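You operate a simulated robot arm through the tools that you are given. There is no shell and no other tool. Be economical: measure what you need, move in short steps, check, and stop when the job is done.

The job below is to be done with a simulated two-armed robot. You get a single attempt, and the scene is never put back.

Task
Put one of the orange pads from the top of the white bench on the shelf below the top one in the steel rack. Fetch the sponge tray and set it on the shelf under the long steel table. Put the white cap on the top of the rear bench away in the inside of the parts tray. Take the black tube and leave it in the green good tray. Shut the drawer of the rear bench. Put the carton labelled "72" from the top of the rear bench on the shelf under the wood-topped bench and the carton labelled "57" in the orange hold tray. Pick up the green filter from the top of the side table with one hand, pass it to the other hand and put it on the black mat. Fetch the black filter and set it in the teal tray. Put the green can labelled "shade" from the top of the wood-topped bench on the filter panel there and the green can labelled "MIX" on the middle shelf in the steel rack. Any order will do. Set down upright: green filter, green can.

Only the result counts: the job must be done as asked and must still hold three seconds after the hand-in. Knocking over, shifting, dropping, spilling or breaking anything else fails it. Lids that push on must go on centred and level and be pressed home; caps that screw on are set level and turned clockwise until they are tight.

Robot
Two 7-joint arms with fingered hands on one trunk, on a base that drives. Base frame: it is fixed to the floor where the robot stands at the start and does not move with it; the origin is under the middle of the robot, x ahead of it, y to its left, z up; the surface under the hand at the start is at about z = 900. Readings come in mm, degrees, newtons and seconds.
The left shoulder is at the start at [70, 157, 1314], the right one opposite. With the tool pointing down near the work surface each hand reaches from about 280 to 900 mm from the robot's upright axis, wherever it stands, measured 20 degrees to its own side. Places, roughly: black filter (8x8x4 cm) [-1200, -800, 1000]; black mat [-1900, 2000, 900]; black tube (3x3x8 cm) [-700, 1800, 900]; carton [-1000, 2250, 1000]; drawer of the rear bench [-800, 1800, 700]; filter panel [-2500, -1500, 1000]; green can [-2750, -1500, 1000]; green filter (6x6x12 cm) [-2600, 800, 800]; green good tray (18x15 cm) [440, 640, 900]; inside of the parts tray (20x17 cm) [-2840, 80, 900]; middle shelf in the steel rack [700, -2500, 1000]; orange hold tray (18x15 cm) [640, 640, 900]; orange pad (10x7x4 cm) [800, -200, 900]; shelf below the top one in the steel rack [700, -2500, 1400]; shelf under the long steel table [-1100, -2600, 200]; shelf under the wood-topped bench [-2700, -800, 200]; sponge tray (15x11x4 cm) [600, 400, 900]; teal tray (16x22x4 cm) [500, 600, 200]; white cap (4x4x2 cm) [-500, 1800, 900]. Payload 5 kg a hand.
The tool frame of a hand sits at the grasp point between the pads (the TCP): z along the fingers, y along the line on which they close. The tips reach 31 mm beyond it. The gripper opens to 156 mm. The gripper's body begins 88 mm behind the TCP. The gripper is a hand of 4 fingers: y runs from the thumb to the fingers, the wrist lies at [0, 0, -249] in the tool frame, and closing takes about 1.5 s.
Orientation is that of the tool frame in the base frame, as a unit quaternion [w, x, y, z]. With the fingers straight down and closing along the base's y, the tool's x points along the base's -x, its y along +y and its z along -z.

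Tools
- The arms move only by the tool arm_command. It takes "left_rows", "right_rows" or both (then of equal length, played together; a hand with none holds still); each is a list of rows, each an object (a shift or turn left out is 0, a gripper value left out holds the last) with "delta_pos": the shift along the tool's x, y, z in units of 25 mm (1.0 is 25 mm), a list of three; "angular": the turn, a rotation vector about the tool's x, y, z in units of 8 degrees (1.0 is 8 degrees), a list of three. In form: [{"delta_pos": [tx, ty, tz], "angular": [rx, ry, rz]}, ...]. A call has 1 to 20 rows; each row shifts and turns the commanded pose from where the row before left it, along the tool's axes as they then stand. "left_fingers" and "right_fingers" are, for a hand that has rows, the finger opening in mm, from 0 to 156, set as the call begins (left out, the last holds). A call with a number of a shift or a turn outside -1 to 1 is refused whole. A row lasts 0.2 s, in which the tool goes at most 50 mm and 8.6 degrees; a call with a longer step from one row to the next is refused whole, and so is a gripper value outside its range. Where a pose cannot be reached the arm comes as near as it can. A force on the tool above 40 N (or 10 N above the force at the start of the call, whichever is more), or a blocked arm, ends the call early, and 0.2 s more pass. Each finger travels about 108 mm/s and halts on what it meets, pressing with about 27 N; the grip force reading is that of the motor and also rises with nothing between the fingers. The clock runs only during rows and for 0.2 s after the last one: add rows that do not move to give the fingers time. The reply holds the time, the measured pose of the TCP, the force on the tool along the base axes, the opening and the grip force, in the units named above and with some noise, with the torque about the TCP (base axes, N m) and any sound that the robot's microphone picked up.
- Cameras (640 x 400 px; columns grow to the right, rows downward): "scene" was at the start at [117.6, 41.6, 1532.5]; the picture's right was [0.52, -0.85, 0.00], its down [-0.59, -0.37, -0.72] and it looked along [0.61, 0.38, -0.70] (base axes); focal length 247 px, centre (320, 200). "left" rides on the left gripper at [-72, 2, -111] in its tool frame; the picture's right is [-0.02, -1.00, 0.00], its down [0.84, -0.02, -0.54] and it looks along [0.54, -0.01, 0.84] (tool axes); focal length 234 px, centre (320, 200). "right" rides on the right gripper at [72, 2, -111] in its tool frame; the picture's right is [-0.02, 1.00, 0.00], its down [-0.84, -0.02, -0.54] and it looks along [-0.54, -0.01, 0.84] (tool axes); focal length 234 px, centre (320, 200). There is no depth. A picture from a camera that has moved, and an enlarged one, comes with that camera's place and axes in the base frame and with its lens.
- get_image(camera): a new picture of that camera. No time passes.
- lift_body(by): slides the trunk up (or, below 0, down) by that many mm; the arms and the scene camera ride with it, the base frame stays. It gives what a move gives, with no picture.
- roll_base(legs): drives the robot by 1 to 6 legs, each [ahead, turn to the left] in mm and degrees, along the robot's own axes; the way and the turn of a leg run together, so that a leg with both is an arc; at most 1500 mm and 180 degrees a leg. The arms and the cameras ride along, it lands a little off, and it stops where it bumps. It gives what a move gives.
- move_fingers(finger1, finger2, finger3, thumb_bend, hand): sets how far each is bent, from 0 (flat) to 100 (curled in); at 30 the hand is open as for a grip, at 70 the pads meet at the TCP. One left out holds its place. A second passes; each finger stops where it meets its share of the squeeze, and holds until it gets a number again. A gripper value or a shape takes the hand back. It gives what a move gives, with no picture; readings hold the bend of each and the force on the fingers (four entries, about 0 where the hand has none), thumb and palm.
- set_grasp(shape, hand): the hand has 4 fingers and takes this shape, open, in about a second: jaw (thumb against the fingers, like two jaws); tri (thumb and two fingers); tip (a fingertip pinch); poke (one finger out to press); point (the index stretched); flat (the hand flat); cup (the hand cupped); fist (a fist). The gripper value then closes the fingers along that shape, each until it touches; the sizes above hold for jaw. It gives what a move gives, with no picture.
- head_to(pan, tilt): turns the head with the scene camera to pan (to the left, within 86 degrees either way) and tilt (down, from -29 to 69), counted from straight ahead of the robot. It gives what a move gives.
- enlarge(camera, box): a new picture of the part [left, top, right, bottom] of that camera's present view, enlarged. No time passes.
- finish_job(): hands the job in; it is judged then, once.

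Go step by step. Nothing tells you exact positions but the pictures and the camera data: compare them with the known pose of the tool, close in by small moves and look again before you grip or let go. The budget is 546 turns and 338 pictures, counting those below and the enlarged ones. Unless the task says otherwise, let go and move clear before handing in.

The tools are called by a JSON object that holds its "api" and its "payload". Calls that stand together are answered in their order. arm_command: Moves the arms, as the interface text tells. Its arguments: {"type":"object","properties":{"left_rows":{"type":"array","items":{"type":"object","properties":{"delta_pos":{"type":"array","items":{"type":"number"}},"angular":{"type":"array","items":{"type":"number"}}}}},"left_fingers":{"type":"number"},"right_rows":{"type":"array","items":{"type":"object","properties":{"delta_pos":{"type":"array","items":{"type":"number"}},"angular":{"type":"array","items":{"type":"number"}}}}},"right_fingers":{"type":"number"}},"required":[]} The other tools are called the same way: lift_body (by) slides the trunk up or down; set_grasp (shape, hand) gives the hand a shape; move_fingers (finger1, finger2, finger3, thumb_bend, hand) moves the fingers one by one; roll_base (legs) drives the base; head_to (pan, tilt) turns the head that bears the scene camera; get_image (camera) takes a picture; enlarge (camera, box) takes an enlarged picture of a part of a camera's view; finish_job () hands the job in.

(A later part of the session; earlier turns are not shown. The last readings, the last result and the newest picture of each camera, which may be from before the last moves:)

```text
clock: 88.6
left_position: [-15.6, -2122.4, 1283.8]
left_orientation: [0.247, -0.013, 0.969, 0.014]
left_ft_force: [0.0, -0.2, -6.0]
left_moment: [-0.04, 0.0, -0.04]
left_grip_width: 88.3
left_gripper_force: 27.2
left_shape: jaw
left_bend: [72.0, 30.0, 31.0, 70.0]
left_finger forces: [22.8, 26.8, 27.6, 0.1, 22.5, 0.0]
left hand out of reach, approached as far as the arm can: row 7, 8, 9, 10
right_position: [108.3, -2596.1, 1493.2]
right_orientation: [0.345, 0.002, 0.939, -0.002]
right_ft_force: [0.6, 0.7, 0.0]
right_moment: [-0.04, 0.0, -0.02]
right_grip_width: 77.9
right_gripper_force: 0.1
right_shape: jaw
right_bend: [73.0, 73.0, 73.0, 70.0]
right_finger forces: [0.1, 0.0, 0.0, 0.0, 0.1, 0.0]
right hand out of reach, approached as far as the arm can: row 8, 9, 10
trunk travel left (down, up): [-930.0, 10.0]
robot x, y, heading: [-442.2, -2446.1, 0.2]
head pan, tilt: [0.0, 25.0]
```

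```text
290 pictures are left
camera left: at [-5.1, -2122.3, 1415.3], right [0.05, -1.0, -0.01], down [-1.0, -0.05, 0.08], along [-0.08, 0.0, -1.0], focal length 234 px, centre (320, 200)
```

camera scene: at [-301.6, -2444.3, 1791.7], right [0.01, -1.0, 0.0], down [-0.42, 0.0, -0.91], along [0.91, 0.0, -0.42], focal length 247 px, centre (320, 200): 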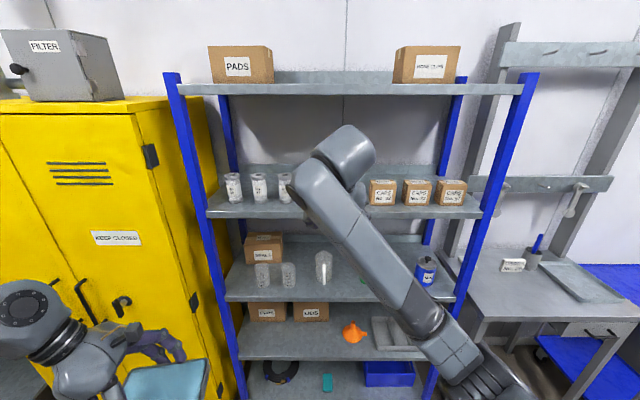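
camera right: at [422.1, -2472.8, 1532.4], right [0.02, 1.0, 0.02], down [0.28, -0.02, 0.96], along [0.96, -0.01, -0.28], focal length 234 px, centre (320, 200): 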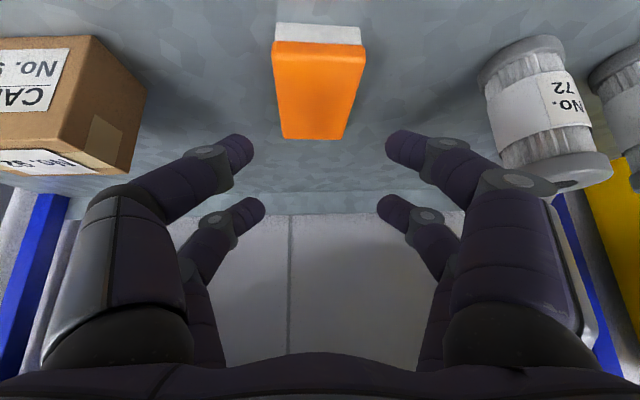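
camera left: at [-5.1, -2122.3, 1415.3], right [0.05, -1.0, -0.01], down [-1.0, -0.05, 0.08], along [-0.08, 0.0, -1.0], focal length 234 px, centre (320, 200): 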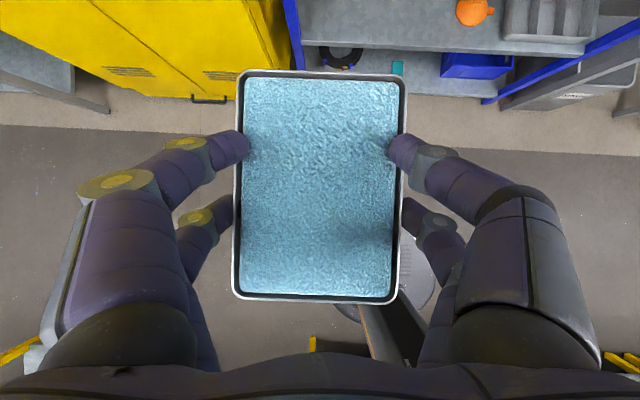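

{"api": "roll_base", "payload": {"legs": [[190, 0], [0, 179]]}}

{"api": "head_to", "payload": {"pan": 0, "tilt": 45}}

{"api": "get_image", "payload": {"camera": "scene"}}

```text
clock: 97.5
left_position: [-693.6, -2747.8, 1285.7]
left_orientation: [0.012, 0.969, 0.0, -0.248]
left_ft_force: [0.9, 0.5, -5.3]
left_moment: [0.0, -0.02, -0.03]
left_grip_width: 87.6
left_gripper_force: 27.4
left_shape: jaw
left_bend: [72.0, 30.0, 31.0, 70.0]
left_finger forces: [22.2, 26.1, 27.1, 0.0, 22.0, 0.1]
right_position: [-804.3, -2270.5, 1493.3]
right_orientation: [-0.004, 0.939, -0.015, -0.345]
right_ft_force: [1.0, 0.2, 0.2]
right_moment: [0.0, 0.01, -0.01]
right_grip_width: 77.4
right_gripper_force: 0.1
right_shape: jaw
right_bend: [73.0, 73.0, 73.0, 70.0]
right_finger forces: [0.0, 0.1, 0.1, 0.0, 0.0, 0.0]
trunk travel left (down, up): [-930.0, 10.0]
robot x, y, heading: [-257.9, -2446.2, 179.1]
head pan, tilt: [0.0, 25.0]
```

```text
clock: 98.3
left_position: [-693.0, -2746.8, 1285.9]
left_orientation: [0.012, 0.969, 0.0, -0.249]
left_ft_force: [0.4, -0.7, -5.2]
left_moment: [-0.01, -0.02, 0.02]
left_grip_width: 87.7
left_gripper_force: 26.8
left_shape: jaw
left_bend: [72.0, 30.0, 31.0, 70.0]
left_finger forces: [22.1, 26.2, 27.0, 0.0, 22.0, 0.0]
right_position: [-805.4, -2269.4, 1493.6]
right_orientation: [-0.004, 0.939, -0.015, -0.344]
right_ft_force: [-0.6, 0.2, -0.3]
right_moment: [-0.01, 0.04, 0.0]
right_grip_width: 77.6
right_gripper_force: 0.1
right_shape: jaw
right_bend: [73.0, 73.0, 73.0, 70.0]
right_finger forces: [0.0, 0.2, 0.0, 0.0, 0.0, 0.0]
trunk travel left (down, up): [-930.0, 10.0]
robot x, y, heading: [-254.9, -2442.2, 178.8]
head pan, tilt: [0.0, 45.0]
```

```text
289 pictures are left
camera scene: at [-390.6, -2442.4, 1761.5], right [0.02, 1.0, 0.0], down [0.71, -0.01, -0.71], along [-0.71, 0.01, -0.71], focal length 247 px, centre (320, 200)
```

scene: 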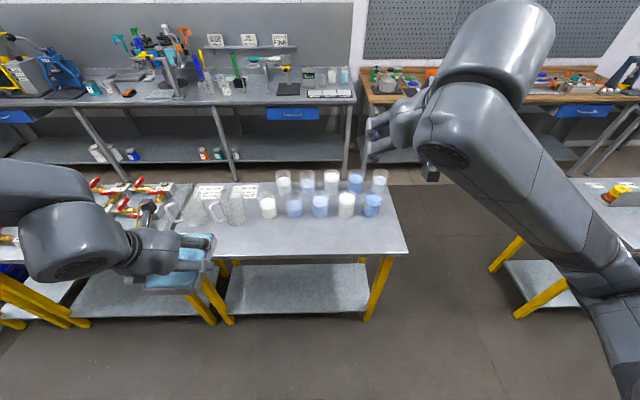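

{"api": "enlarge", "payload": {"camera": "scene", "box": [40, 160, 440, 400]}}

{"api": "head_to", "payload": {"pan": 40, "tilt": 25}}

{"api": "get_image", "payload": {"camera": "scene"}}

```text
1.60 times, centred on (240, 280) of scene
camera zoom: at [-390.6, -2442.4, 1761.5], right [0.02, 1.0, 0.0], down [0.71, -0.01, -0.71], along [-0.71, 0.01, -0.71], focal length 396 px, centre (448, 72)
```

zoom: 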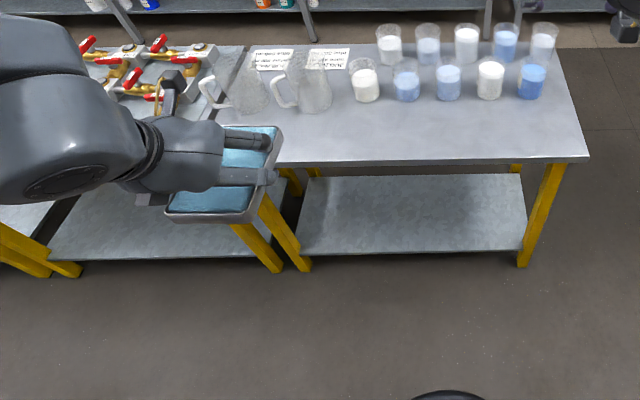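

```text
clock: 99.3
left_position: [-692.8, -2748.0, 1285.6]
left_orientation: [0.011, 0.969, 0.0, -0.248]
left_ft_force: [-0.3, -0.9, -6.4]
left_moment: [0.02, -0.02, -0.01]
left_grip_width: 87.8
left_gripper_force: 27.5
left_shape: jaw
left_bend: [72.0, 30.0, 31.0, 70.0]
left_finger forces: [22.2, 26.2, 27.1, 0.0, 21.9, 0.1]
right_position: [-803.9, -2271.6, 1492.2]
right_orientation: [-0.003, 0.939, -0.015, -0.344]
right_ft_force: [0.3, -0.3, 0.8]
right_moment: [0.03, -0.01, 0.04]
right_grip_width: 77.4
right_gripper_force: 0.1
right_shape: jaw
right_bend: [73.0, 73.0, 73.0, 70.0]
right_finger forces: [0.0, 0.0, 0.0, 0.1, 0.0, 0.0]
trunk travel left (down, up): [-930.0, 10.0]
robot x, y, heading: [-252.8, -2443.8, 178.9]
head pan, tilt: [40.0, 25.0]
```

```text
287 pictures are left
camera scene: at [-381.1, -2501.6, 1792.0], right [-0.63, 0.78, 0.0], down [0.33, 0.27, -0.91], along [-0.71, -0.57, -0.42], focal length 247 px, centre (320, 200)
```

scene: 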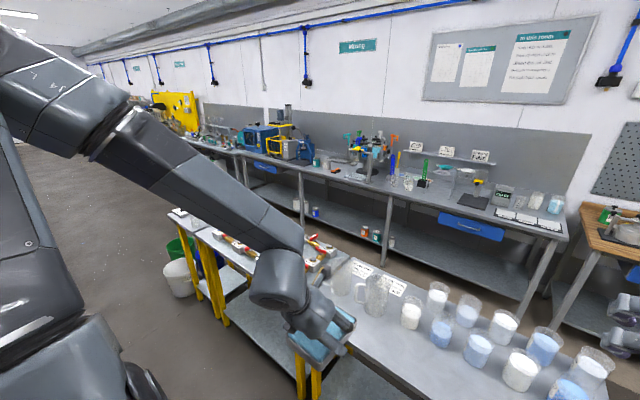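

The cup table (x −930…−1380, y ≈ −2090…−3030) with the shelf at z≈180 is the target. First tuck the right arm straight down and close in.

{"api": "arm_command", "payload": {"right_rows": [{"angular": [0, 1, 0]}, {"angular": [0, 1, 0]}, {"angular": [0, 1, 0]}, {"angular": [0, 1, 0]}, {"angular": [0, 1, 0]}, {"delta_pos": [0.68, -0.4, 0.8]}, {"delta_pos": [0.68, -0.4, 0.8]}, {"delta_pos": [0.68, -0.4, 0.8]}, {"delta_pos": [0.68, -0.4, 0.8]}, {"delta_pos": [0.68, -0.4, 0.8]}, {"delta_pos": [0.68, -0.4, 0.8]}, {"delta_pos": [0.68, -0.4, 0.8]}, {"delta_pos": [0.68, -0.4, 0.8]}, {"delta_pos": [0.68, -0.4, 0.8]}, {"delta_pos": [0.68, -0.4, 0.8]}, {}]}}

{"api": "lift_body", "payload": {"by": -600}}

{"api": "head_to", "payload": {"pan": 10, "tilt": 25}}

{"api": "get_image", "payload": {"camera": "scene"}}

```text
clock: 102.8
left_position: [-693.3, -2747.7, 1285.8]
left_orientation: [0.011, 0.969, -0.001, -0.248]
left_ft_force: [0.4, -0.4, -5.7]
left_moment: [-0.02, -0.02, -0.03]
left_grip_width: 87.8
left_gripper_force: 27.0
left_shape: jaw
left_bend: [72.0, 30.0, 31.0, 70.0]
left_finger forces: [22.0, 26.2, 27.0, 0.1, 21.8, 0.0]
right_position: [-689.9, -2207.8, 1359.2]
right_orientation: [0.002, 1.0, -0.014, -0.003]
right_ft_force: [0.1, 0.1, 0.1]
right_moment: [-0.02, 0.02, -0.03]
right_grip_width: 77.5
right_gripper_force: 0.1
right_shape: jaw
right_bend: [73.0, 73.0, 73.0, 70.0]
right_finger forces: [0.0, 0.0, 0.1, 0.1, 0.0, 0.0]
right hand out of reach, approached as far as the arm can: row 12, 13, 14, 15
trunk travel left (down, up): [-930.0, 10.0]
robot x, y, heading: [-254.4, -2440.8, 178.8]
head pan, tilt: [40.0, 25.0]
```

```text
refused: -600 is not a number from -400 to 400
```

```text
clock: 103.7
left_position: [-693.4, -2748.4, 1284.9]
left_orientation: [0.012, 0.969, 0.0, -0.249]
left_ft_force: [-0.4, -1.0, -5.4]
left_moment: [0.01, -0.04, -0.02]
left_grip_width: 87.8
left_gripper_force: 27.2
left_shape: jaw
left_bend: [72.0, 30.0, 31.0, 70.0]
left_finger forces: [22.1, 26.2, 27.0, 0.0, 21.8, 0.0]
right_position: [-690.1, -2207.8, 1360.0]
right_orientation: [0.001, 1.0, -0.016, -0.002]
right_ft_force: [-0.7, 0.2, -0.6]
right_moment: [0.0, -0.03, -0.01]
right_grip_width: 77.6
right_gripper_force: 0.1
right_shape: jaw
right_bend: [73.0, 73.0, 73.0, 70.0]
right_finger forces: [0.0, 0.0, 0.0, 0.0, 0.1, 0.1]
trunk travel left (down, up): [-930.0, 10.0]
robot x, y, heading: [-256.9, -2442.8, 178.9]
head pan, tilt: [10.0, 25.0]
```

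```text
286 pictures are left
camera scene: at [-400.2, -2458.2, 1792.0], right [-0.15, 0.99, 0.0], down [0.42, 0.07, -0.91], along [-0.9, -0.14, -0.42], focal length 247 px, centre (320, 200)
```

scene: 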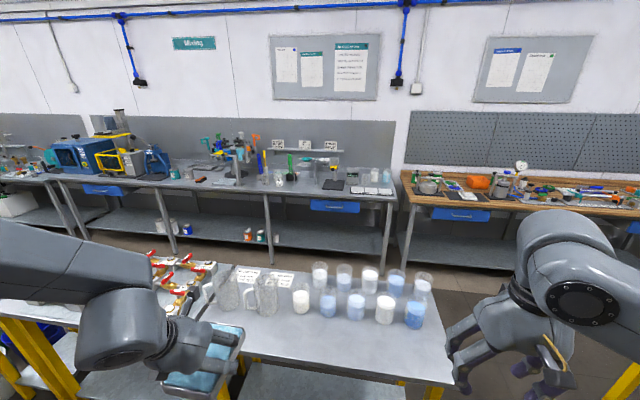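

{"api": "lift_body", "payload": {"by": -400}}

{"api": "lift_body", "payload": {"by": -400}}

{"api": "lift_body", "payload": {"by": -110}}

{"api": "head_to", "payload": {"pan": 10, "tilt": 30}}

{"api": "get_image", "payload": {"camera": "scene"}}

```text
clock: 107.5
left_position: [-692.7, -2747.6, 885.9]
left_orientation: [0.012, 0.969, 0.0, -0.248]
left_ft_force: [0.3, -1.2, -6.3]
left_moment: [0.04, -0.07, 0.0]
left_grip_width: 87.7
left_gripper_force: 26.9
left_shape: jaw
left_bend: [72.0, 30.0, 31.0, 70.0]
left_finger forces: [22.1, 26.1, 27.1, 0.1, 22.0, 0.0]
right_position: [-689.9, -2207.6, 959.9]
right_orientation: [0.002, 1.0, -0.014, -0.002]
right_ft_force: [0.7, -0.6, 0.7]
right_moment: [-0.01, 0.0, 0.01]
right_grip_width: 77.8
right_gripper_force: 0.0
right_shape: jaw
right_bend: [73.0, 73.0, 73.0, 70.0]
right_finger forces: [0.0, 0.0, 0.0, 0.1, 0.0, 0.0]
trunk travel left (down, up): [-530.0, 410.0]
robot x, y, heading: [-254.7, -2440.1, 178.7]
head pan, tilt: [10.0, 25.0]
```

```text
clock: 111.4
left_position: [-692.0, -2747.9, 485.1]
left_orientation: [0.012, 0.969, 0.001, -0.248]
left_ft_force: [-0.2, 0.0, -5.8]
left_moment: [0.02, -0.03, -0.02]
left_grip_width: 87.8
left_gripper_force: 27.0
left_shape: jaw
left_bend: [72.0, 30.0, 31.0, 70.0]
left_finger forces: [22.1, 26.3, 27.0, 0.0, 22.1, 0.1]
right_position: [-690.8, -2207.7, 559.9]
right_orientation: [0.001, 1.0, -0.014, -0.002]
right_ft_force: [0.2, -0.7, 0.6]
right_moment: [-0.01, 0.01, -0.03]
right_grip_width: 77.5
right_gripper_force: 0.1
right_shape: jaw
right_bend: [73.0, 73.0, 73.0, 70.0]
right_finger forces: [0.1, 0.1, 0.0, 0.0, 0.0, 0.1]
trunk travel left (down, up): [-130.0, 810.0]
robot x, y, heading: [-257.9, -2439.2, 178.9]
head pan, tilt: [10.0, 25.0]
```

```text
clock: 112.8
left_position: [-693.5, -2748.2, 375.6]
left_orientation: [0.012, 0.969, -0.001, -0.248]
left_ft_force: [0.0, -0.3, -5.1]
left_moment: [0.02, -0.03, -0.03]
left_grip_width: 87.3
left_gripper_force: 27.0
left_shape: jaw
left_bend: [72.0, 30.0, 31.0, 70.0]
left_finger forces: [21.9, 26.3, 27.2, 0.0, 22.2, 0.0]
right_position: [-690.2, -2206.5, 450.0]
right_orientation: [0.002, 1.0, -0.014, -0.004]
right_ft_force: [0.3, -0.2, 0.7]
right_moment: [-0.05, -0.04, 0.0]
right_grip_width: 77.7
right_gripper_force: 0.1
right_shape: jaw
right_bend: [73.0, 73.0, 73.0, 70.0]
right_finger forces: [0.0, 0.0, 0.1, 0.0, 0.0, 0.0]
trunk travel left (down, up): [-20.0, 920.0]
robot x, y, heading: [-256.7, -2445.3, 178.6]
head pan, tilt: [10.0, 25.0]
```

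```text
clock: 113.4
left_position: [-692.6, -2747.5, 375.3]
left_orientation: [0.011, 0.969, 0.0, -0.247]
left_ft_force: [0.0, 0.1, -5.3]
left_moment: [0.02, -0.05, -0.03]
left_grip_width: 87.9
left_gripper_force: 27.0
left_shape: jaw
left_bend: [72.0, 30.0, 31.0, 70.0]
left_finger forces: [22.0, 26.2, 27.1, 0.0, 22.2, 0.0]
right_position: [-690.2, -2207.0, 450.2]
right_orientation: [0.002, 1.0, -0.015, -0.002]
right_ft_force: [-0.4, 0.3, 0.3]
right_moment: [-0.01, -0.01, -0.01]
right_grip_width: 77.7
right_gripper_force: 0.1
right_shape: jaw
right_bend: [73.0, 73.0, 73.0, 70.0]
right_finger forces: [0.1, 0.0, 0.1, 0.1, 0.0, 0.0]
trunk travel left (down, up): [-20.0, 920.0]
robot x, y, heading: [-255.6, -2440.1, 179.1]
head pan, tilt: [10.0, 30.0]
```

```text
285 pictures are left
camera scene: at [-398.2, -2457.6, 874.1], right [-0.15, 0.99, 0.0], down [0.49, 0.08, -0.87], along [-0.86, -0.13, -0.5], focal length 247 px, centre (320, 200)
```

scene: 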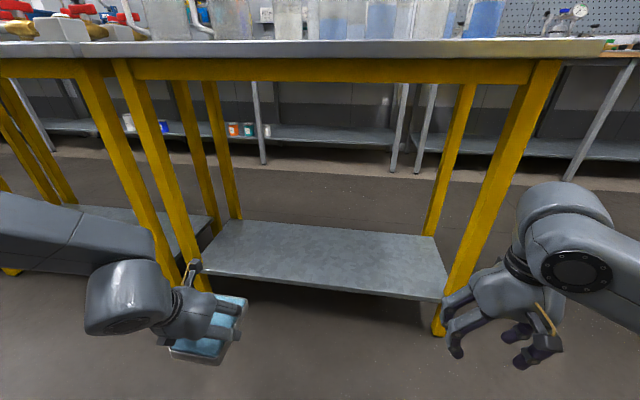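

Shelf measured: x −993…−1305, y −3000…−2110, z≈200. Bring the tray inward/forward, then drive it under.

{"api": "arm_command", "payload": {"left_rows": [{"delta_pos": [-0.585, -0.93, 0.32]}, {"delta_pos": [-0.585, -0.93, 0.32]}, {"delta_pos": [-0.585, -0.93, 0.32]}, {"delta_pos": [-0.585, -0.93, 0.32]}, {"delta_pos": [-0.585, -0.93, 0.32]}, {"delta_pos": [-0.585, -0.93, 0.32]}, {}]}}

{"api": "roll_base", "payload": {"legs": [[150, 0]]}}

{"api": "head_to", "payload": {"pan": 10, "tilt": 35}}

{"api": "get_image", "payload": {"camera": "scene"}}

{"api": "get_image", "payload": {"camera": "left"}}

```text
clock: 115.0
left_position: [-793.1, -2610.2, 370.5]
left_orientation: [0.011, 0.969, 0.0, -0.247]
left_ft_force: [-0.3, 0.1, -4.5]
left_moment: [0.01, -0.03, 0.02]
left_grip_width: 87.5
left_gripper_force: 27.0
left_shape: jaw
left_bend: [72.0, 30.0, 31.0, 70.0]
left_finger forces: [22.1, 26.4, 27.3, 0.0, 22.1, 0.0]
right_position: [-689.6, -2207.0, 449.1]
right_orientation: [0.002, 1.0, -0.015, -0.003]
right_ft_force: [-0.7, 0.3, -0.4]
right_moment: [-0.01, 0.03, 0.01]
right_grip_width: 77.8
right_gripper_force: 0.0
right_shape: jaw
right_bend: [73.0, 73.0, 73.0, 70.0]
right_finger forces: [0.0, 0.1, 0.1, 0.1, 0.1, 0.0]
trunk travel left (down, up): [-20.0, 920.0]
robot x, y, heading: [-256.7, -2443.3, 179.1]
head pan, tilt: [10.0, 30.0]
```

```text
clock: 116.4
left_position: [-943.0, -2607.4, 371.1]
left_orientation: [0.012, 0.969, 0.0, -0.248]
left_ft_force: [0.4, 1.0, -4.9]
left_moment: [-0.04, -0.05, 0.0]
left_grip_width: 87.8
left_gripper_force: 27.1
left_shape: jaw
left_bend: [72.0, 30.0, 31.0, 70.0]
left_finger forces: [22.0, 26.3, 27.3, 0.0, 22.3, 0.0]
right_position: [-839.0, -2203.4, 449.7]
right_orientation: [0.002, 1.0, -0.014, -0.003]
right_ft_force: [0.3, 0.1, 0.2]
right_moment: [-0.01, -0.03, 0.0]
right_grip_width: 77.6
right_gripper_force: 0.1
right_shape: jaw
right_bend: [73.0, 73.0, 73.0, 70.0]
right_finger forces: [0.0, 0.0, 0.0, 0.0, 0.1, 0.1]
trunk travel left (down, up): [-20.0, 920.0]
robot x, y, heading: [-405.0, -2441.7, 178.8]
head pan, tilt: [10.0, 30.0]
```

```text
clock: 117.1
left_position: [-943.8, -2607.6, 371.7]
left_orientation: [0.012, 0.969, 0.001, -0.248]
left_ft_force: [0.5, 0.7, -6.4]
left_moment: [0.01, -0.02, -0.01]
left_grip_width: 87.4
left_gripper_force: 27.0
left_shape: jaw
left_bend: [72.0, 30.0, 31.0, 70.0]
left_finger forces: [22.1, 26.4, 27.3, 0.1, 22.3, 0.0]
right_position: [-840.3, -2204.6, 449.5]
right_orientation: [0.002, 1.0, -0.014, -0.002]
right_ft_force: [-0.1, 1.0, 0.1]
right_moment: [0.0, -0.02, 0.04]
right_grip_width: 77.4
right_gripper_force: 0.0
right_shape: jaw
right_bend: [73.0, 73.0, 73.0, 70.0]
right_finger forces: [0.0, 0.0, 0.0, 0.0, 0.1, 0.0]
trunk travel left (down, up): [-20.0, 920.0]
robot x, y, heading: [-411.4, -2438.5, 178.9]
head pan, tilt: [10.0, 35.0]
```

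```text
284 pictures are left
camera scene: at [-545.9, -2454.4, 866.3], right [-0.16, 0.99, 0.0], down [0.57, 0.09, -0.82], along [-0.81, -0.13, -0.57], focal length 247 px, centre (320, 200)
```

scene: 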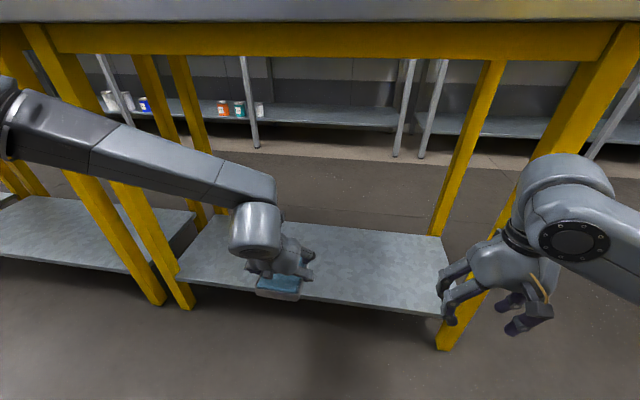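

```text
283 pictures are left
camera left: at [-952.7, -2605.7, 502.5], right [-0.03, 1.0, -0.01], down [1.0, 0.03, 0.07], along [0.07, -0.01, -1.0], focal length 234 px, centre (320, 200)
```

left: 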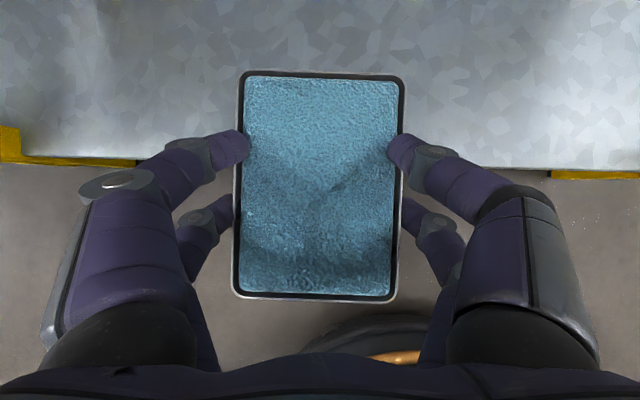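

{"api": "arm_command", "payload": {"left_rows": [{"delta_pos": [-0.834, 0, 0.454]}, {"delta_pos": [-0.834, 0, 0.454]}, {"delta_pos": [-0.834, 0, 0.454]}, {"delta_pos": [-0.834, 0, 0.454]}, {"delta_pos": [-0.834, 0, 0.454]}, {"delta_pos": [-0.834, 0, 0.454]}, {"delta_pos": [-0.834, 0, 0.454]}, {"delta_pos": [-0.834, 0, 0.454]}, {}]}}

{"api": "arm_command", "payload": {"left_rows": [{"delta_pos": [0.479, 0, 0.878]}, {"delta_pos": [0.479, 0, 0.878]}, {"delta_pos": [0.479, 0, 0.878]}, {"delta_pos": [0.479, 0, 0.878]}, {}]}}

{"api": "get_image", "payload": {"camera": "scene"}}

{"api": "get_image", "payload": {"camera": "left"}}

```text
clock: 119.1
left_position: [-1133.2, -2609.5, 371.1]
left_orientation: [0.012, 0.969, 0.0, -0.248]
left_ft_force: [-0.1, 0.5, -5.1]
left_moment: [0.03, -0.01, 0.0]
left_grip_width: 87.3
left_gripper_force: 26.8
left_shape: jaw
left_bend: [72.0, 30.0, 31.0, 70.0]
left_finger forces: [22.0, 26.3, 27.3, 0.0, 22.4, 0.0]
right_position: [-840.5, -2203.8, 448.7]
right_orientation: [0.001, 1.0, -0.013, -0.003]
right_ft_force: [0.1, -0.3, 0.2]
right_moment: [0.01, -0.02, 0.02]
right_grip_width: 77.4
right_gripper_force: 0.1
right_shape: jaw
right_bend: [73.0, 73.0, 73.0, 70.0]
right_finger forces: [0.1, 0.0, 0.1, 0.1, 0.0, 0.0]
trunk travel left (down, up): [-20.0, 920.0]
robot x, y, heading: [-404.6, -2437.9, 178.5]
head pan, tilt: [10.0, 35.0]
```

```text
clock: 120.3
left_position: [-1134.4, -2612.2, 270.5]
left_orientation: [0.012, 0.969, 0.001, -0.248]
left_ft_force: [-0.3, 0.6, -4.7]
left_moment: [0.03, -0.06, -0.01]
left_grip_width: 87.4
left_gripper_force: 27.1
left_shape: jaw
left_bend: [72.0, 30.0, 31.0, 70.0]
left_finger forces: [21.9, 26.4, 27.2, 0.1, 22.3, 0.1]
right_position: [-839.3, -2204.6, 449.3]
right_orientation: [0.002, 1.0, -0.014, -0.002]
right_ft_force: [-0.1, 0.5, 0.1]
right_moment: [0.0, -0.01, -0.01]
right_grip_width: 77.5
right_gripper_force: 0.0
right_shape: jaw
right_bend: [73.0, 73.0, 73.0, 70.0]
right_finger forces: [0.0, 0.0, 0.1, 0.1, 0.0, 0.0]
trunk travel left (down, up): [-20.0, 920.0]
robot x, y, heading: [-407.0, -2439.9, 179.0]
head pan, tilt: [10.0, 35.0]
```

```text
282 pictures are left
camera scene: at [-546.2, -2454.4, 866.2], right [-0.16, 0.99, 0.0], down [0.57, 0.09, -0.82], along [-0.81, -0.13, -0.57], focal length 247 px, centre (320, 200)
```

scene: 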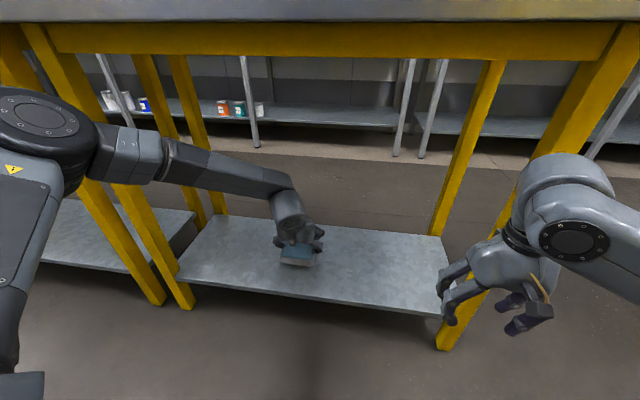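

```text
281 pictures are left
camera left: at [-1142.6, -2609.4, 402.3], right [-0.03, 1.0, -0.01], down [1.0, 0.03, 0.07], along [0.07, -0.01, -1.0], focal length 234 px, centre (320, 200)
```

left: 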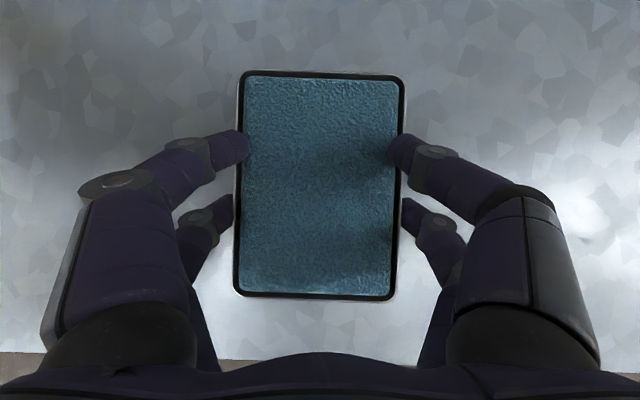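

Tray is well above the shelf interior. Lower until contact.

{"api": "arm_command", "payload": {"left_rows": [{"delta_pos": [0.24, 0, 0.44]}, {"delta_pos": [0.14, 0, 0.26]}, {"delta_pos": [0.1, 0, 0.18]}, {}]}}

{"api": "arm_command", "payload": {"left_rows": [{"delta_pos": [0.06, 0, 0.1]}, {"delta_pos": [0.06, 0, 0.1]}, {"delta_pos": [0.06, 0, 0.1]}, {}]}}

{"api": "get_image", "payload": {"camera": "left"}}

```text
clock: 121.3
left_position: [-1130.7, -2613.1, 251.8]
left_orientation: [0.01, 0.968, -0.001, -0.25]
left_ft_force: [-2.1, 2.6, 3.1]
left_moment: [0.62, 0.77, -0.16]
left_grip_width: 87.8
left_gripper_force: 27.4
left_shape: jaw
left_bend: [72.0, 30.0, 31.0, 70.0]
left_finger forces: [20.9, 27.4, 29.1, 0.1, 25.9, 0.0]
left hand out of reach, approached as far as the arm can: row 3
right_position: [-839.8, -2204.2, 449.7]
right_orientation: [0.003, 1.0, -0.014, -0.004]
right_ft_force: [-0.4, 0.7, 0.1]
right_moment: [0.0, 0.03, -0.03]
right_grip_width: 77.8
right_gripper_force: 0.1
right_shape: jaw
right_bend: [73.0, 73.0, 73.0, 70.0]
right_finger forces: [0.1, 0.0, 0.0, 0.0, 0.0, 0.0]
trunk travel left (down, up): [-20.0, 920.0]
robot x, y, heading: [-408.0, -2437.3, 178.6]
head pan, tilt: [10.0, 35.0]
```

```text
clock: 122.3
left_position: [-1127.9, -2615.9, 249.5]
left_orientation: [0.011, 0.968, 0.0, -0.252]
left_ft_force: [-8.4, 6.4, 25.9]
left_moment: [0.7, 1.44, -0.27]
left_grip_width: 87.5
left_gripper_force: 26.8
left_shape: jaw
left_bend: [72.0, 31.0, 31.0, 70.0]
left_finger forces: [28.1, 26.8, 31.4, 0.0, 35.2, 0.0]
left hand out of reach, approached as far as the arm can: row 2
right_position: [-840.0, -2203.8, 450.5]
right_orientation: [0.003, 1.0, -0.014, -0.005]
right_ft_force: [-0.4, -0.1, -0.2]
right_moment: [0.01, 0.02, -0.01]
right_grip_width: 77.6
right_gripper_force: 0.0
right_shape: jaw
right_bend: [73.0, 73.0, 73.0, 70.0]
right_finger forces: [0.0, 0.0, 0.1, 0.0, 0.0, 0.1]
trunk travel left (down, up): [-20.0, 920.0]
robot x, y, heading: [-407.1, -2441.3, 178.8]
head pan, tilt: [10.0, 35.0]
```

```text
280 pictures are left
camera left: at [-1136.9, -2614.1, 381.1], right [-0.03, 1.0, -0.01], down [1.0, 0.03, 0.07], along [0.07, -0.01, -1.0], focal length 234 px, centre (320, 200)
```

left: 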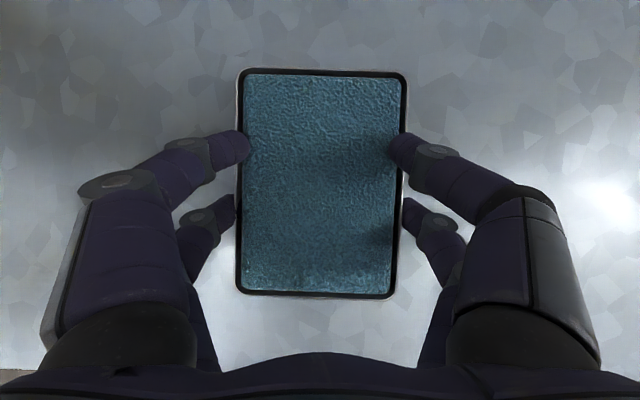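

On the shelf (26 N up). Release, then lift away.

{"api": "arm_command", "payload": {"left_rows": [{}, {}, {}, {}, {}], "left_fingers": 140}}

{"api": "arm_command", "payload": {"left_rows": [{"delta_pos": [-0.24, 0, -0.44]}, {"delta_pos": [-0.48, 0, -0.88]}, {"delta_pos": [-0.48, 0, -0.88]}, {"delta_pos": [-0.48, 0, -0.88]}, {"delta_pos": [-0.48, 0, -0.88]}, {}]}}

{"api": "get_image", "payload": {"camera": "left"}}

```text
clock: 122.8
left_position: [-1126.4, -2622.2, 242.8]
left_orientation: [0.014, 0.969, 0.003, -0.248]
left_ft_force: [-0.2, -0.1, -0.7]
left_moment: [0.02, -0.01, 0.02]
left_grip_width: 139.7
left_gripper_force: 0.1
left_shape: jaw
left_bend: [26.0, 26.0, 25.0, 35.0]
left_finger forces: [0.0, 0.0, 0.0, 0.1, 0.0, 0.0]
right_position: [-840.7, -2206.1, 447.1]
right_orientation: [0.002, 1.0, -0.013, -0.002]
right_ft_force: [-0.3, 0.0, -0.2]
right_moment: [-0.03, 0.0, -0.03]
right_grip_width: 77.7
right_gripper_force: 0.0
right_shape: jaw
right_bend: [73.0, 73.0, 73.0, 70.0]
right_finger forces: [0.0, 0.0, 0.1, 0.0, 0.1, 0.0]
trunk travel left (down, up): [-20.0, 920.0]
robot x, y, heading: [-402.0, -2437.8, 179.1]
head pan, tilt: [10.0, 35.0]
stopped in row 2 (left hand): the force on the tool passed its limit at 45 N (the readings are from after the stop); the commanded pose is now the measured one
```

```text
clock: 124.2
left_position: [-1128.1, -2618.5, 357.6]
left_orientation: [0.013, 0.968, 0.004, -0.249]
left_ft_force: [0.3, 0.4, 0.0]
left_moment: [-0.03, -0.01, 0.0]
left_grip_width: 139.9
left_gripper_force: 0.1
left_shape: jaw
left_bend: [26.0, 26.0, 25.0, 35.0]
left_finger forces: [0.1, 0.0, 0.0, 0.0, 0.1, 0.0]
right_position: [-840.2, -2204.7, 450.0]
right_orientation: [0.002, 1.0, -0.014, -0.004]
right_ft_force: [-0.7, -0.4, 0.1]
right_moment: [-0.01, -0.02, -0.03]
right_grip_width: 77.7
right_gripper_force: 0.1
right_shape: jaw
right_bend: [73.0, 73.0, 73.0, 70.0]
right_finger forces: [0.1, 0.0, 0.1, 0.0, 0.1, 0.0]
trunk travel left (down, up): [-20.0, 920.0]
robot x, y, heading: [-407.0, -2442.6, 179.2]
head pan, tilt: [10.0, 35.0]
```

```text
279 pictures are left
camera left: at [-1136.9, -2616.5, 489.3], right [-0.04, 1.0, -0.01], down [1.0, 0.04, 0.07], along [0.07, -0.01, -1.0], focal length 234 px, centre (320, 200)
```

left: 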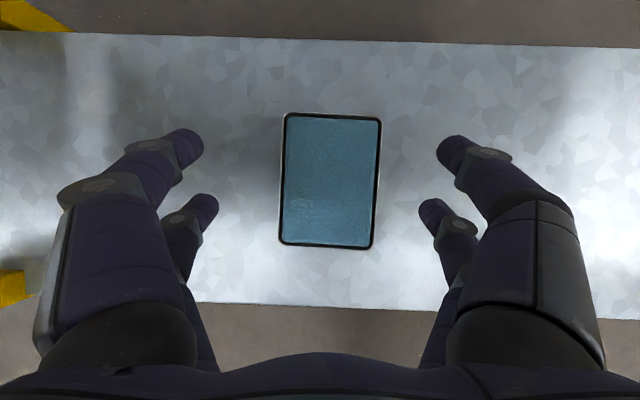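

Sponge tray is in place. Back out, raise the trunk and head to the wood-topped bench.

{"api": "roll_base", "payload": {"legs": [[-330, 0]]}}

{"api": "lift_body", "payload": {"by": 400}}

{"api": "lift_body", "payload": {"by": 290}}

{"api": "head_to", "payload": {"pan": -40, "tilt": 35}}

{"api": "get_image", "payload": {"camera": "scene"}}

```text
clock: 126.4
left_position: [-804.4, -2625.2, 357.5]
left_orientation: [0.013, 0.968, 0.005, -0.249]
left_ft_force: [0.0, -0.2, 0.2]
left_moment: [0.0, -0.01, 0.02]
left_grip_width: 140.1
left_gripper_force: 0.1
left_shape: jaw
left_bend: [26.0, 26.0, 25.0, 35.0]
left_finger forces: [0.0, 0.0, 0.0, 0.0, 0.0, 0.1]
right_position: [-519.2, -2211.3, 448.2]
right_orientation: [0.003, 1.0, -0.011, -0.003]
right_ft_force: [0.2, 0.2, 0.3]
right_moment: [-0.01, -0.01, 0.01]
right_grip_width: 77.4
right_gripper_force: 0.1
right_shape: jaw
right_bend: [73.0, 73.0, 73.0, 70.0]
right_finger forces: [0.1, 0.0, 0.1, 0.0, 0.0, 0.0]
trunk travel left (down, up): [-20.0, 920.0]
robot x, y, heading: [-83.9, -2449.3, 179.4]
head pan, tilt: [10.0, 35.0]
```

```text
clock: 130.2
left_position: [-806.7, -2626.3, 756.6]
left_orientation: [0.014, 0.969, 0.005, -0.248]
left_ft_force: [0.3, 1.0, 0.9]
left_moment: [0.0, 0.01, 0.03]
left_grip_width: 139.9
left_gripper_force: 0.0
left_shape: jaw
left_bend: [26.0, 26.0, 25.0, 35.0]
left_finger forces: [0.0, 0.0, 0.1, 0.0, 0.0, 0.0]
right_position: [-519.1, -2211.6, 848.6]
right_orientation: [0.003, 1.0, -0.011, -0.003]
right_ft_force: [-0.9, -0.5, -0.2]
right_moment: [0.01, 0.0, 0.05]
right_grip_width: 77.7
right_gripper_force: 0.0
right_shape: jaw
right_bend: [73.0, 73.0, 73.0, 70.0]
right_finger forces: [0.0, 0.1, 0.0, 0.1, 0.0, 0.0]
trunk travel left (down, up): [-420.0, 520.0]
robot x, y, heading: [-84.4, -2445.1, 179.0]
head pan, tilt: [10.0, 35.0]
```

```text
clock: 133.1
left_position: [-805.2, -2626.7, 1048.0]
left_orientation: [0.014, 0.969, 0.007, -0.248]
left_ft_force: [-0.1, 0.7, 0.5]
left_moment: [0.01, 0.0, 0.0]
left_grip_width: 139.9
left_gripper_force: 0.1
left_shape: jaw
left_bend: [26.0, 26.0, 25.0, 35.0]
left_finger forces: [0.0, 0.1, 0.0, 0.1, 0.0, 0.0]
right_position: [-519.3, -2212.4, 1139.1]
right_orientation: [0.002, 1.0, -0.011, -0.003]
right_ft_force: [0.3, 0.2, 0.4]
right_moment: [0.0, -0.01, -0.02]
right_grip_width: 77.6
right_gripper_force: 0.1
right_shape: jaw
right_bend: [73.0, 73.0, 73.0, 70.0]
right_finger forces: [0.0, 0.0, 0.1, 0.0, 0.0, 0.0]
trunk travel left (down, up): [-710.0, 230.0]
robot x, y, heading: [-82.1, -2448.3, 179.3]
head pan, tilt: [10.0, 35.0]
```

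```text
clock: 134.3
left_position: [-805.2, -2626.5, 1047.9]
left_orientation: [0.014, 0.969, 0.004, -0.248]
left_ft_force: [-0.4, 0.1, 0.3]
left_moment: [-0.02, -0.01, 0.01]
left_grip_width: 139.6
left_gripper_force: 0.2
left_shape: jaw
left_bend: [26.0, 26.0, 25.0, 35.0]
left_finger forces: [0.0, 0.0, 0.0, 0.2, 0.0, 0.1]
right_position: [-520.9, -2210.7, 1139.6]
right_orientation: [0.003, 1.0, -0.011, -0.002]
right_ft_force: [-0.2, -0.1, 0.5]
right_moment: [-0.02, -0.02, -0.02]
right_grip_width: 77.6
right_gripper_force: 0.1
right_shape: jaw
right_bend: [73.0, 73.0, 73.0, 70.0]
right_finger forces: [0.0, 0.0, 0.0, 0.0, 0.1, 0.1]
trunk travel left (down, up): [-710.0, 230.0]
robot x, y, heading: [-82.7, -2444.3, 179.0]
head pan, tilt: [-40.0, 35.0]
```

```text
278 pictures are left
camera scene: at [-203.5, -2388.2, 1556.3], right [0.65, 0.76, 0.0], down [0.43, -0.37, -0.82], along [-0.62, 0.53, -0.57], focal length 247 px, centre (320, 200)
```

scene: 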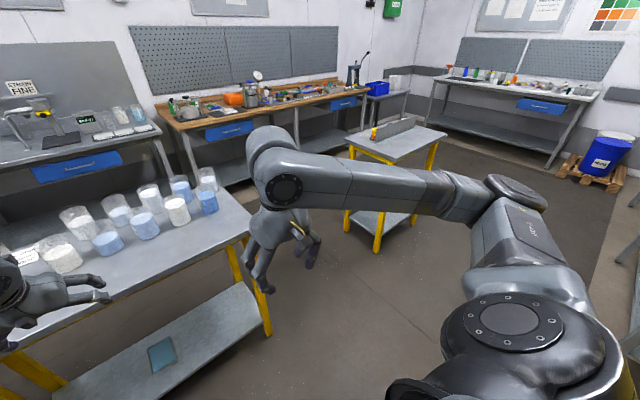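

{"api": "arm_command", "payload": {"left_rows": [{"delta_pos": [0.73, 0, -0.4]}, {"delta_pos": [0.73, 0, -0.4]}, {"delta_pos": [0.73, 0, -0.4]}, {"delta_pos": [0.73, 0, -0.4]}, {"delta_pos": [0.73, 0, -0.4]}, {"delta_pos": [0.73, 0, -0.4]}, {"delta_pos": [0.73, 0, -0.4]}, {"delta_pos": [0.73, 0, -0.4]}, {"delta_pos": [0.73, 0, -0.4]}, {"delta_pos": [0.73, 0, -0.4]}, {"delta_pos": [0.73, 0, -0.4]}, {}]}}

{"api": "roll_base", "payload": {"legs": [[0, -59], [970, 0], [0, 60], [700, 0]]}}

{"api": "head_to", "payload": {"pan": 0, "tilt": 30}}

{"api": "get_image", "payload": {"camera": "scene"}}

```text
clock: 136.9
left_position: [-577.8, -2621.5, 1046.1]
left_orientation: [0.014, 0.969, 0.005, -0.248]
left_ft_force: [0.0, -0.5, -0.2]
left_moment: [0.04, 0.02, 0.01]
left_grip_width: 139.6
left_gripper_force: 0.1
left_shape: jaw
left_bend: [26.0, 26.0, 25.0, 35.0]
left_finger forces: [0.0, 0.0, 0.0, 0.1, 0.0, 0.0]
right_position: [-519.8, -2210.9, 1139.7]
right_orientation: [0.003, 1.0, -0.012, -0.003]
right_ft_force: [-0.2, 0.2, 0.3]
right_moment: [0.0, 0.01, 0.01]
right_grip_width: 77.8
right_gripper_force: 0.1
right_shape: jaw
right_bend: [73.0, 73.0, 73.0, 70.0]
right_finger forces: [0.1, 0.1, 0.0, 0.0, 0.0, 0.1]
trunk travel left (down, up): [-710.0, 230.0]
robot x, y, heading: [-85.0, -2446.3, 179.2]
head pan, tilt: [-40.0, 35.0]
```

```text
clock: 150.6
left_position: [-1779.3, -1836.7, 1046.7]
left_orientation: [0.02, 0.968, 0.028, -0.249]
left_ft_force: [0.4, -0.1, -0.4]
left_moment: [0.02, 0.03, -0.01]
left_grip_width: 139.7
left_gripper_force: 0.0
left_shape: jaw
left_bend: [26.0, 26.0, 25.0, 35.0]
left_finger forces: [0.0, 0.0, 0.0, 0.0, 0.0, 0.1]
right_position: [-1740.4, -1423.9, 1139.9]
right_orientation: [0.003, 1.0, 0.012, -0.003]
right_ft_force: [-0.1, 0.2, 0.9]
right_moment: [-0.01, 0.01, 0.0]
right_grip_width: 77.5
right_gripper_force: 0.1
right_shape: jaw
right_bend: [73.0, 73.0, 73.0, 70.0]
right_finger forces: [0.0, 0.1, 0.0, 0.1, 0.0, 0.1]
trunk travel left (down, up): [-710.0, 230.0]
robot x, y, heading: [-1296.3, -1633.9, -178.0]
head pan, tilt: [-40.0, 35.0]
```

```text
clock: 151.7
left_position: [-1779.4, -1836.8, 1045.6]
left_orientation: [0.02, 0.968, 0.029, -0.248]
left_ft_force: [0.5, 0.5, 0.1]
left_moment: [0.01, 0.01, -0.02]
left_grip_width: 139.8
left_gripper_force: 0.0
left_shape: jaw
left_bend: [26.0, 26.0, 25.0, 35.0]
left_finger forces: [0.0, 0.0, 0.1, 0.0, 0.1, 0.1]
right_position: [-1742.3, -1424.3, 1139.6]
right_orientation: [0.002, 1.0, 0.012, -0.004]
right_ft_force: [-0.2, -0.1, 0.5]
right_moment: [-0.01, -0.02, -0.02]
right_grip_width: 77.4
right_gripper_force: 0.0
right_shape: jaw
right_bend: [73.0, 73.0, 73.0, 70.0]
right_finger forces: [0.0, 0.0, 0.1, 0.0, 0.0, 0.0]
trunk travel left (down, up): [-710.0, 230.0]
robot x, y, heading: [-1295.4, -1635.2, -177.7]
head pan, tilt: [0.0, 30.0]
```

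```text
277 pictures are left
camera scene: at [-1438.4, -1642.3, 1564.1], right [-0.03, 1.0, 0.0], down [0.5, 0.02, -0.87], along [-0.87, -0.03, -0.5], focal length 247 px, centre (320, 200)
```

scene: 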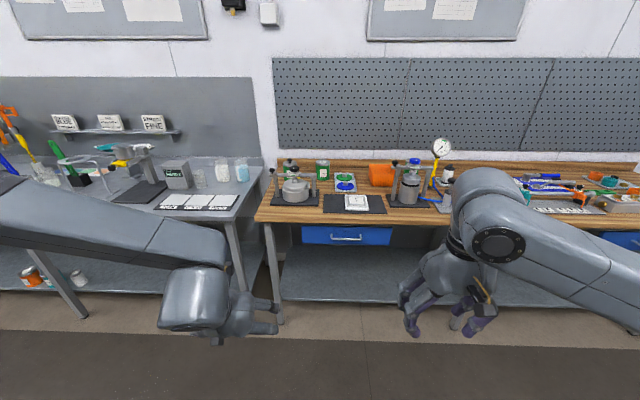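

{"api": "enlarge", "payload": {"camera": "scene", "box": [250, 140, 470, 230]}}

```text
2.91 times, centred on (360, 185) of scene
camera zoom: at [-1438.4, -1642.3, 1564.1], right [-0.03, 1.0, 0.0], down [0.5, 0.02, -0.87], along [-0.87, -0.03, -0.5], focal length 719 px, centre (204, 244)
```

zoom: 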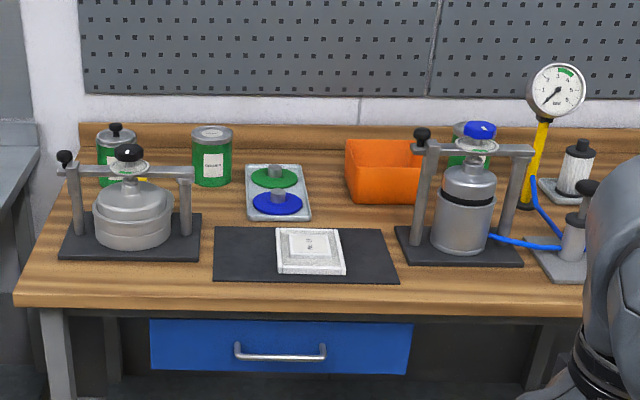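

Cans stand at the back: one near (-2743,-1676), one near (-2750,-1866), another partly hidden behind the right press. Bench top is ~z 950. Raise the body and approach.

{"api": "lift_body", "payload": {"by": 200}}

{"api": "roll_base", "payload": {"legs": [[600, -2]]}}

{"api": "head_to", "payload": {"pan": 0, "tilt": 40}}

{"api": "get_image", "payload": {"camera": "scene"}}

```text
clock: 153.9
left_position: [-1780.9, -1837.3, 1245.5]
left_orientation: [0.02, 0.968, 0.029, -0.248]
left_ft_force: [0.1, -0.7, 0.0]
left_moment: [-0.03, -0.04, -0.03]
left_grip_width: 140.0
left_gripper_force: 0.0
left_shape: jaw
left_bend: [26.0, 26.0, 25.0, 35.0]
left_finger forces: [0.0, 0.0, 0.0, 0.0, 0.0, 0.0]
right_position: [-1742.2, -1424.6, 1340.0]
right_orientation: [0.003, 1.0, 0.013, -0.003]
right_ft_force: [0.0, 0.0, 0.1]
right_moment: [-0.04, -0.03, 0.02]
right_grip_width: 77.8
right_gripper_force: 0.1
right_shape: jaw
right_bend: [73.0, 73.0, 73.0, 70.0]
right_finger forces: [0.0, 0.0, 0.0, 0.0, 0.1, 0.0]
trunk travel left (down, up): [-910.0, 30.0]
robot x, y, heading: [-1293.8, -1638.2, -178.1]
head pan, tilt: [0.0, 30.0]
```

```text
clock: 157.2
left_position: [-2379.6, -1830.4, 1247.2]
left_orientation: [0.016, 0.968, 0.012, -0.25]
left_ft_force: [0.6, -0.6, -0.5]
left_moment: [0.01, 0.02, 0.01]
left_grip_width: 139.6
left_gripper_force: 0.1
left_shape: jaw
left_bend: [26.0, 26.0, 25.0, 35.0]
left_finger forces: [0.1, 0.1, 0.1, 0.0, 0.1, 0.1]
right_position: [-2327.4, -1419.0, 1340.4]
right_orientation: [0.002, 1.0, -0.004, -0.003]
right_ft_force: [0.5, 0.5, -0.6]
right_moment: [0.02, 0.02, 0.02]
right_grip_width: 77.7
right_gripper_force: 0.1
right_shape: jaw
right_bend: [73.0, 73.0, 73.0, 70.0]
right_finger forces: [0.0, 0.0, 0.0, 0.0, 0.1, 0.0]
trunk travel left (down, up): [-910.0, 30.0]
robot x, y, heading: [-1891.8, -1647.0, 180.0]
head pan, tilt: [0.0, 30.0]
```

```text
clock: 157.9
left_position: [-2381.7, -1829.7, 1246.5]
left_orientation: [0.015, 0.968, 0.011, -0.249]
left_ft_force: [-1.5, -0.1, -0.9]
left_moment: [0.02, 0.01, 0.01]
left_grip_width: 140.1
left_gripper_force: 0.0
left_shape: jaw
left_bend: [26.0, 26.0, 25.0, 35.0]
left_finger forces: [0.0, 0.0, 0.1, 0.0, 0.1, 0.0]
right_position: [-2328.5, -1418.5, 1340.3]
right_orientation: [0.003, 1.0, -0.004, -0.004]
right_ft_force: [-0.1, -0.7, -0.3]
right_moment: [-0.03, -0.01, 0.01]
right_grip_width: 77.8
right_gripper_force: 0.1
right_shape: jaw
right_bend: [73.0, 73.0, 73.0, 70.0]
right_finger forces: [0.0, 0.1, 0.0, 0.0, 0.0, 0.0]
trunk travel left (down, up): [-910.0, 30.0]
robot x, y, heading: [-1893.7, -1643.3, 180.0]
head pan, tilt: [0.0, 40.0]
```

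```text
275 pictures are left
camera scene: at [-2028.0, -1647.7, 1748.8], right [0.0, 1.0, 0.0], down [0.64, 0.0, -0.77], along [-0.77, 0.0, -0.64], focal length 247 px, centre (320, 200)
```

scene: 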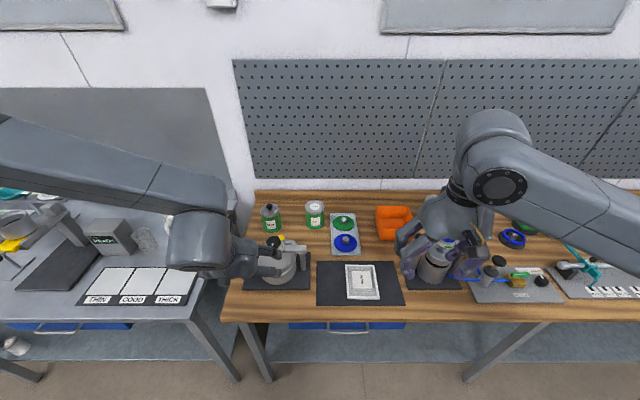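

{"api": "enlarge", "payload": {"camera": "scene", "box": [230, 190, 420, 310]}}

{"api": "enlarge", "payload": {"camera": "scene", "box": [250, 190, 340, 240]}}

```text
3.33 times, centred on (325, 250) of scene
camera zoom: at [-2028.0, -1647.7, 1748.8], right [0.0, 1.0, 0.0], down [0.64, 0.0, -0.77], along [-0.77, 0.0, -0.64], focal length 824 px, centre (303, 33)
```

zoom: 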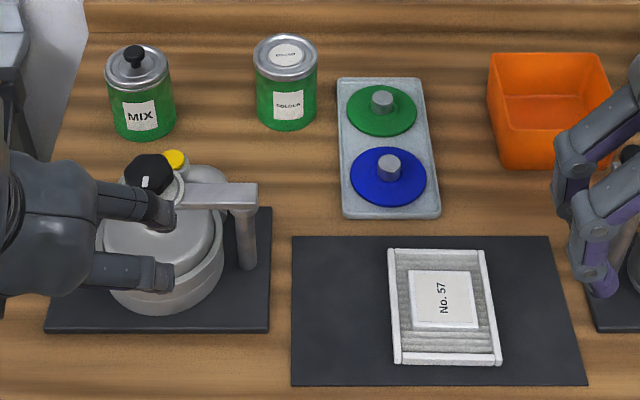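

```text
7.11 times, centred on (295, 215) of scene
camera zoom: at [-2028.0, -1647.7, 1748.8], right [0.0, 1.0, 0.0], down [0.64, 0.0, -0.77], along [-0.77, 0.0, -0.64], focal length 1758 px, centre (498, 93)
```

zoom: 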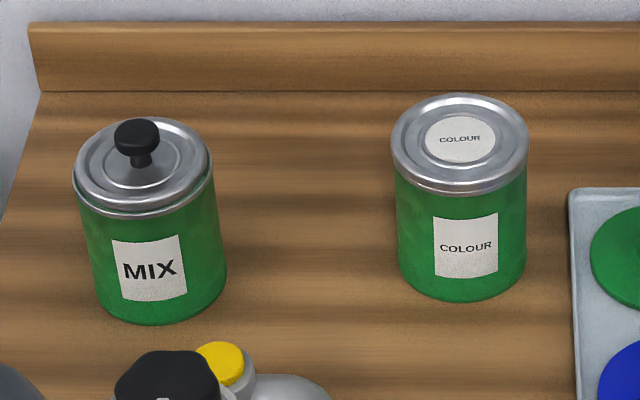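

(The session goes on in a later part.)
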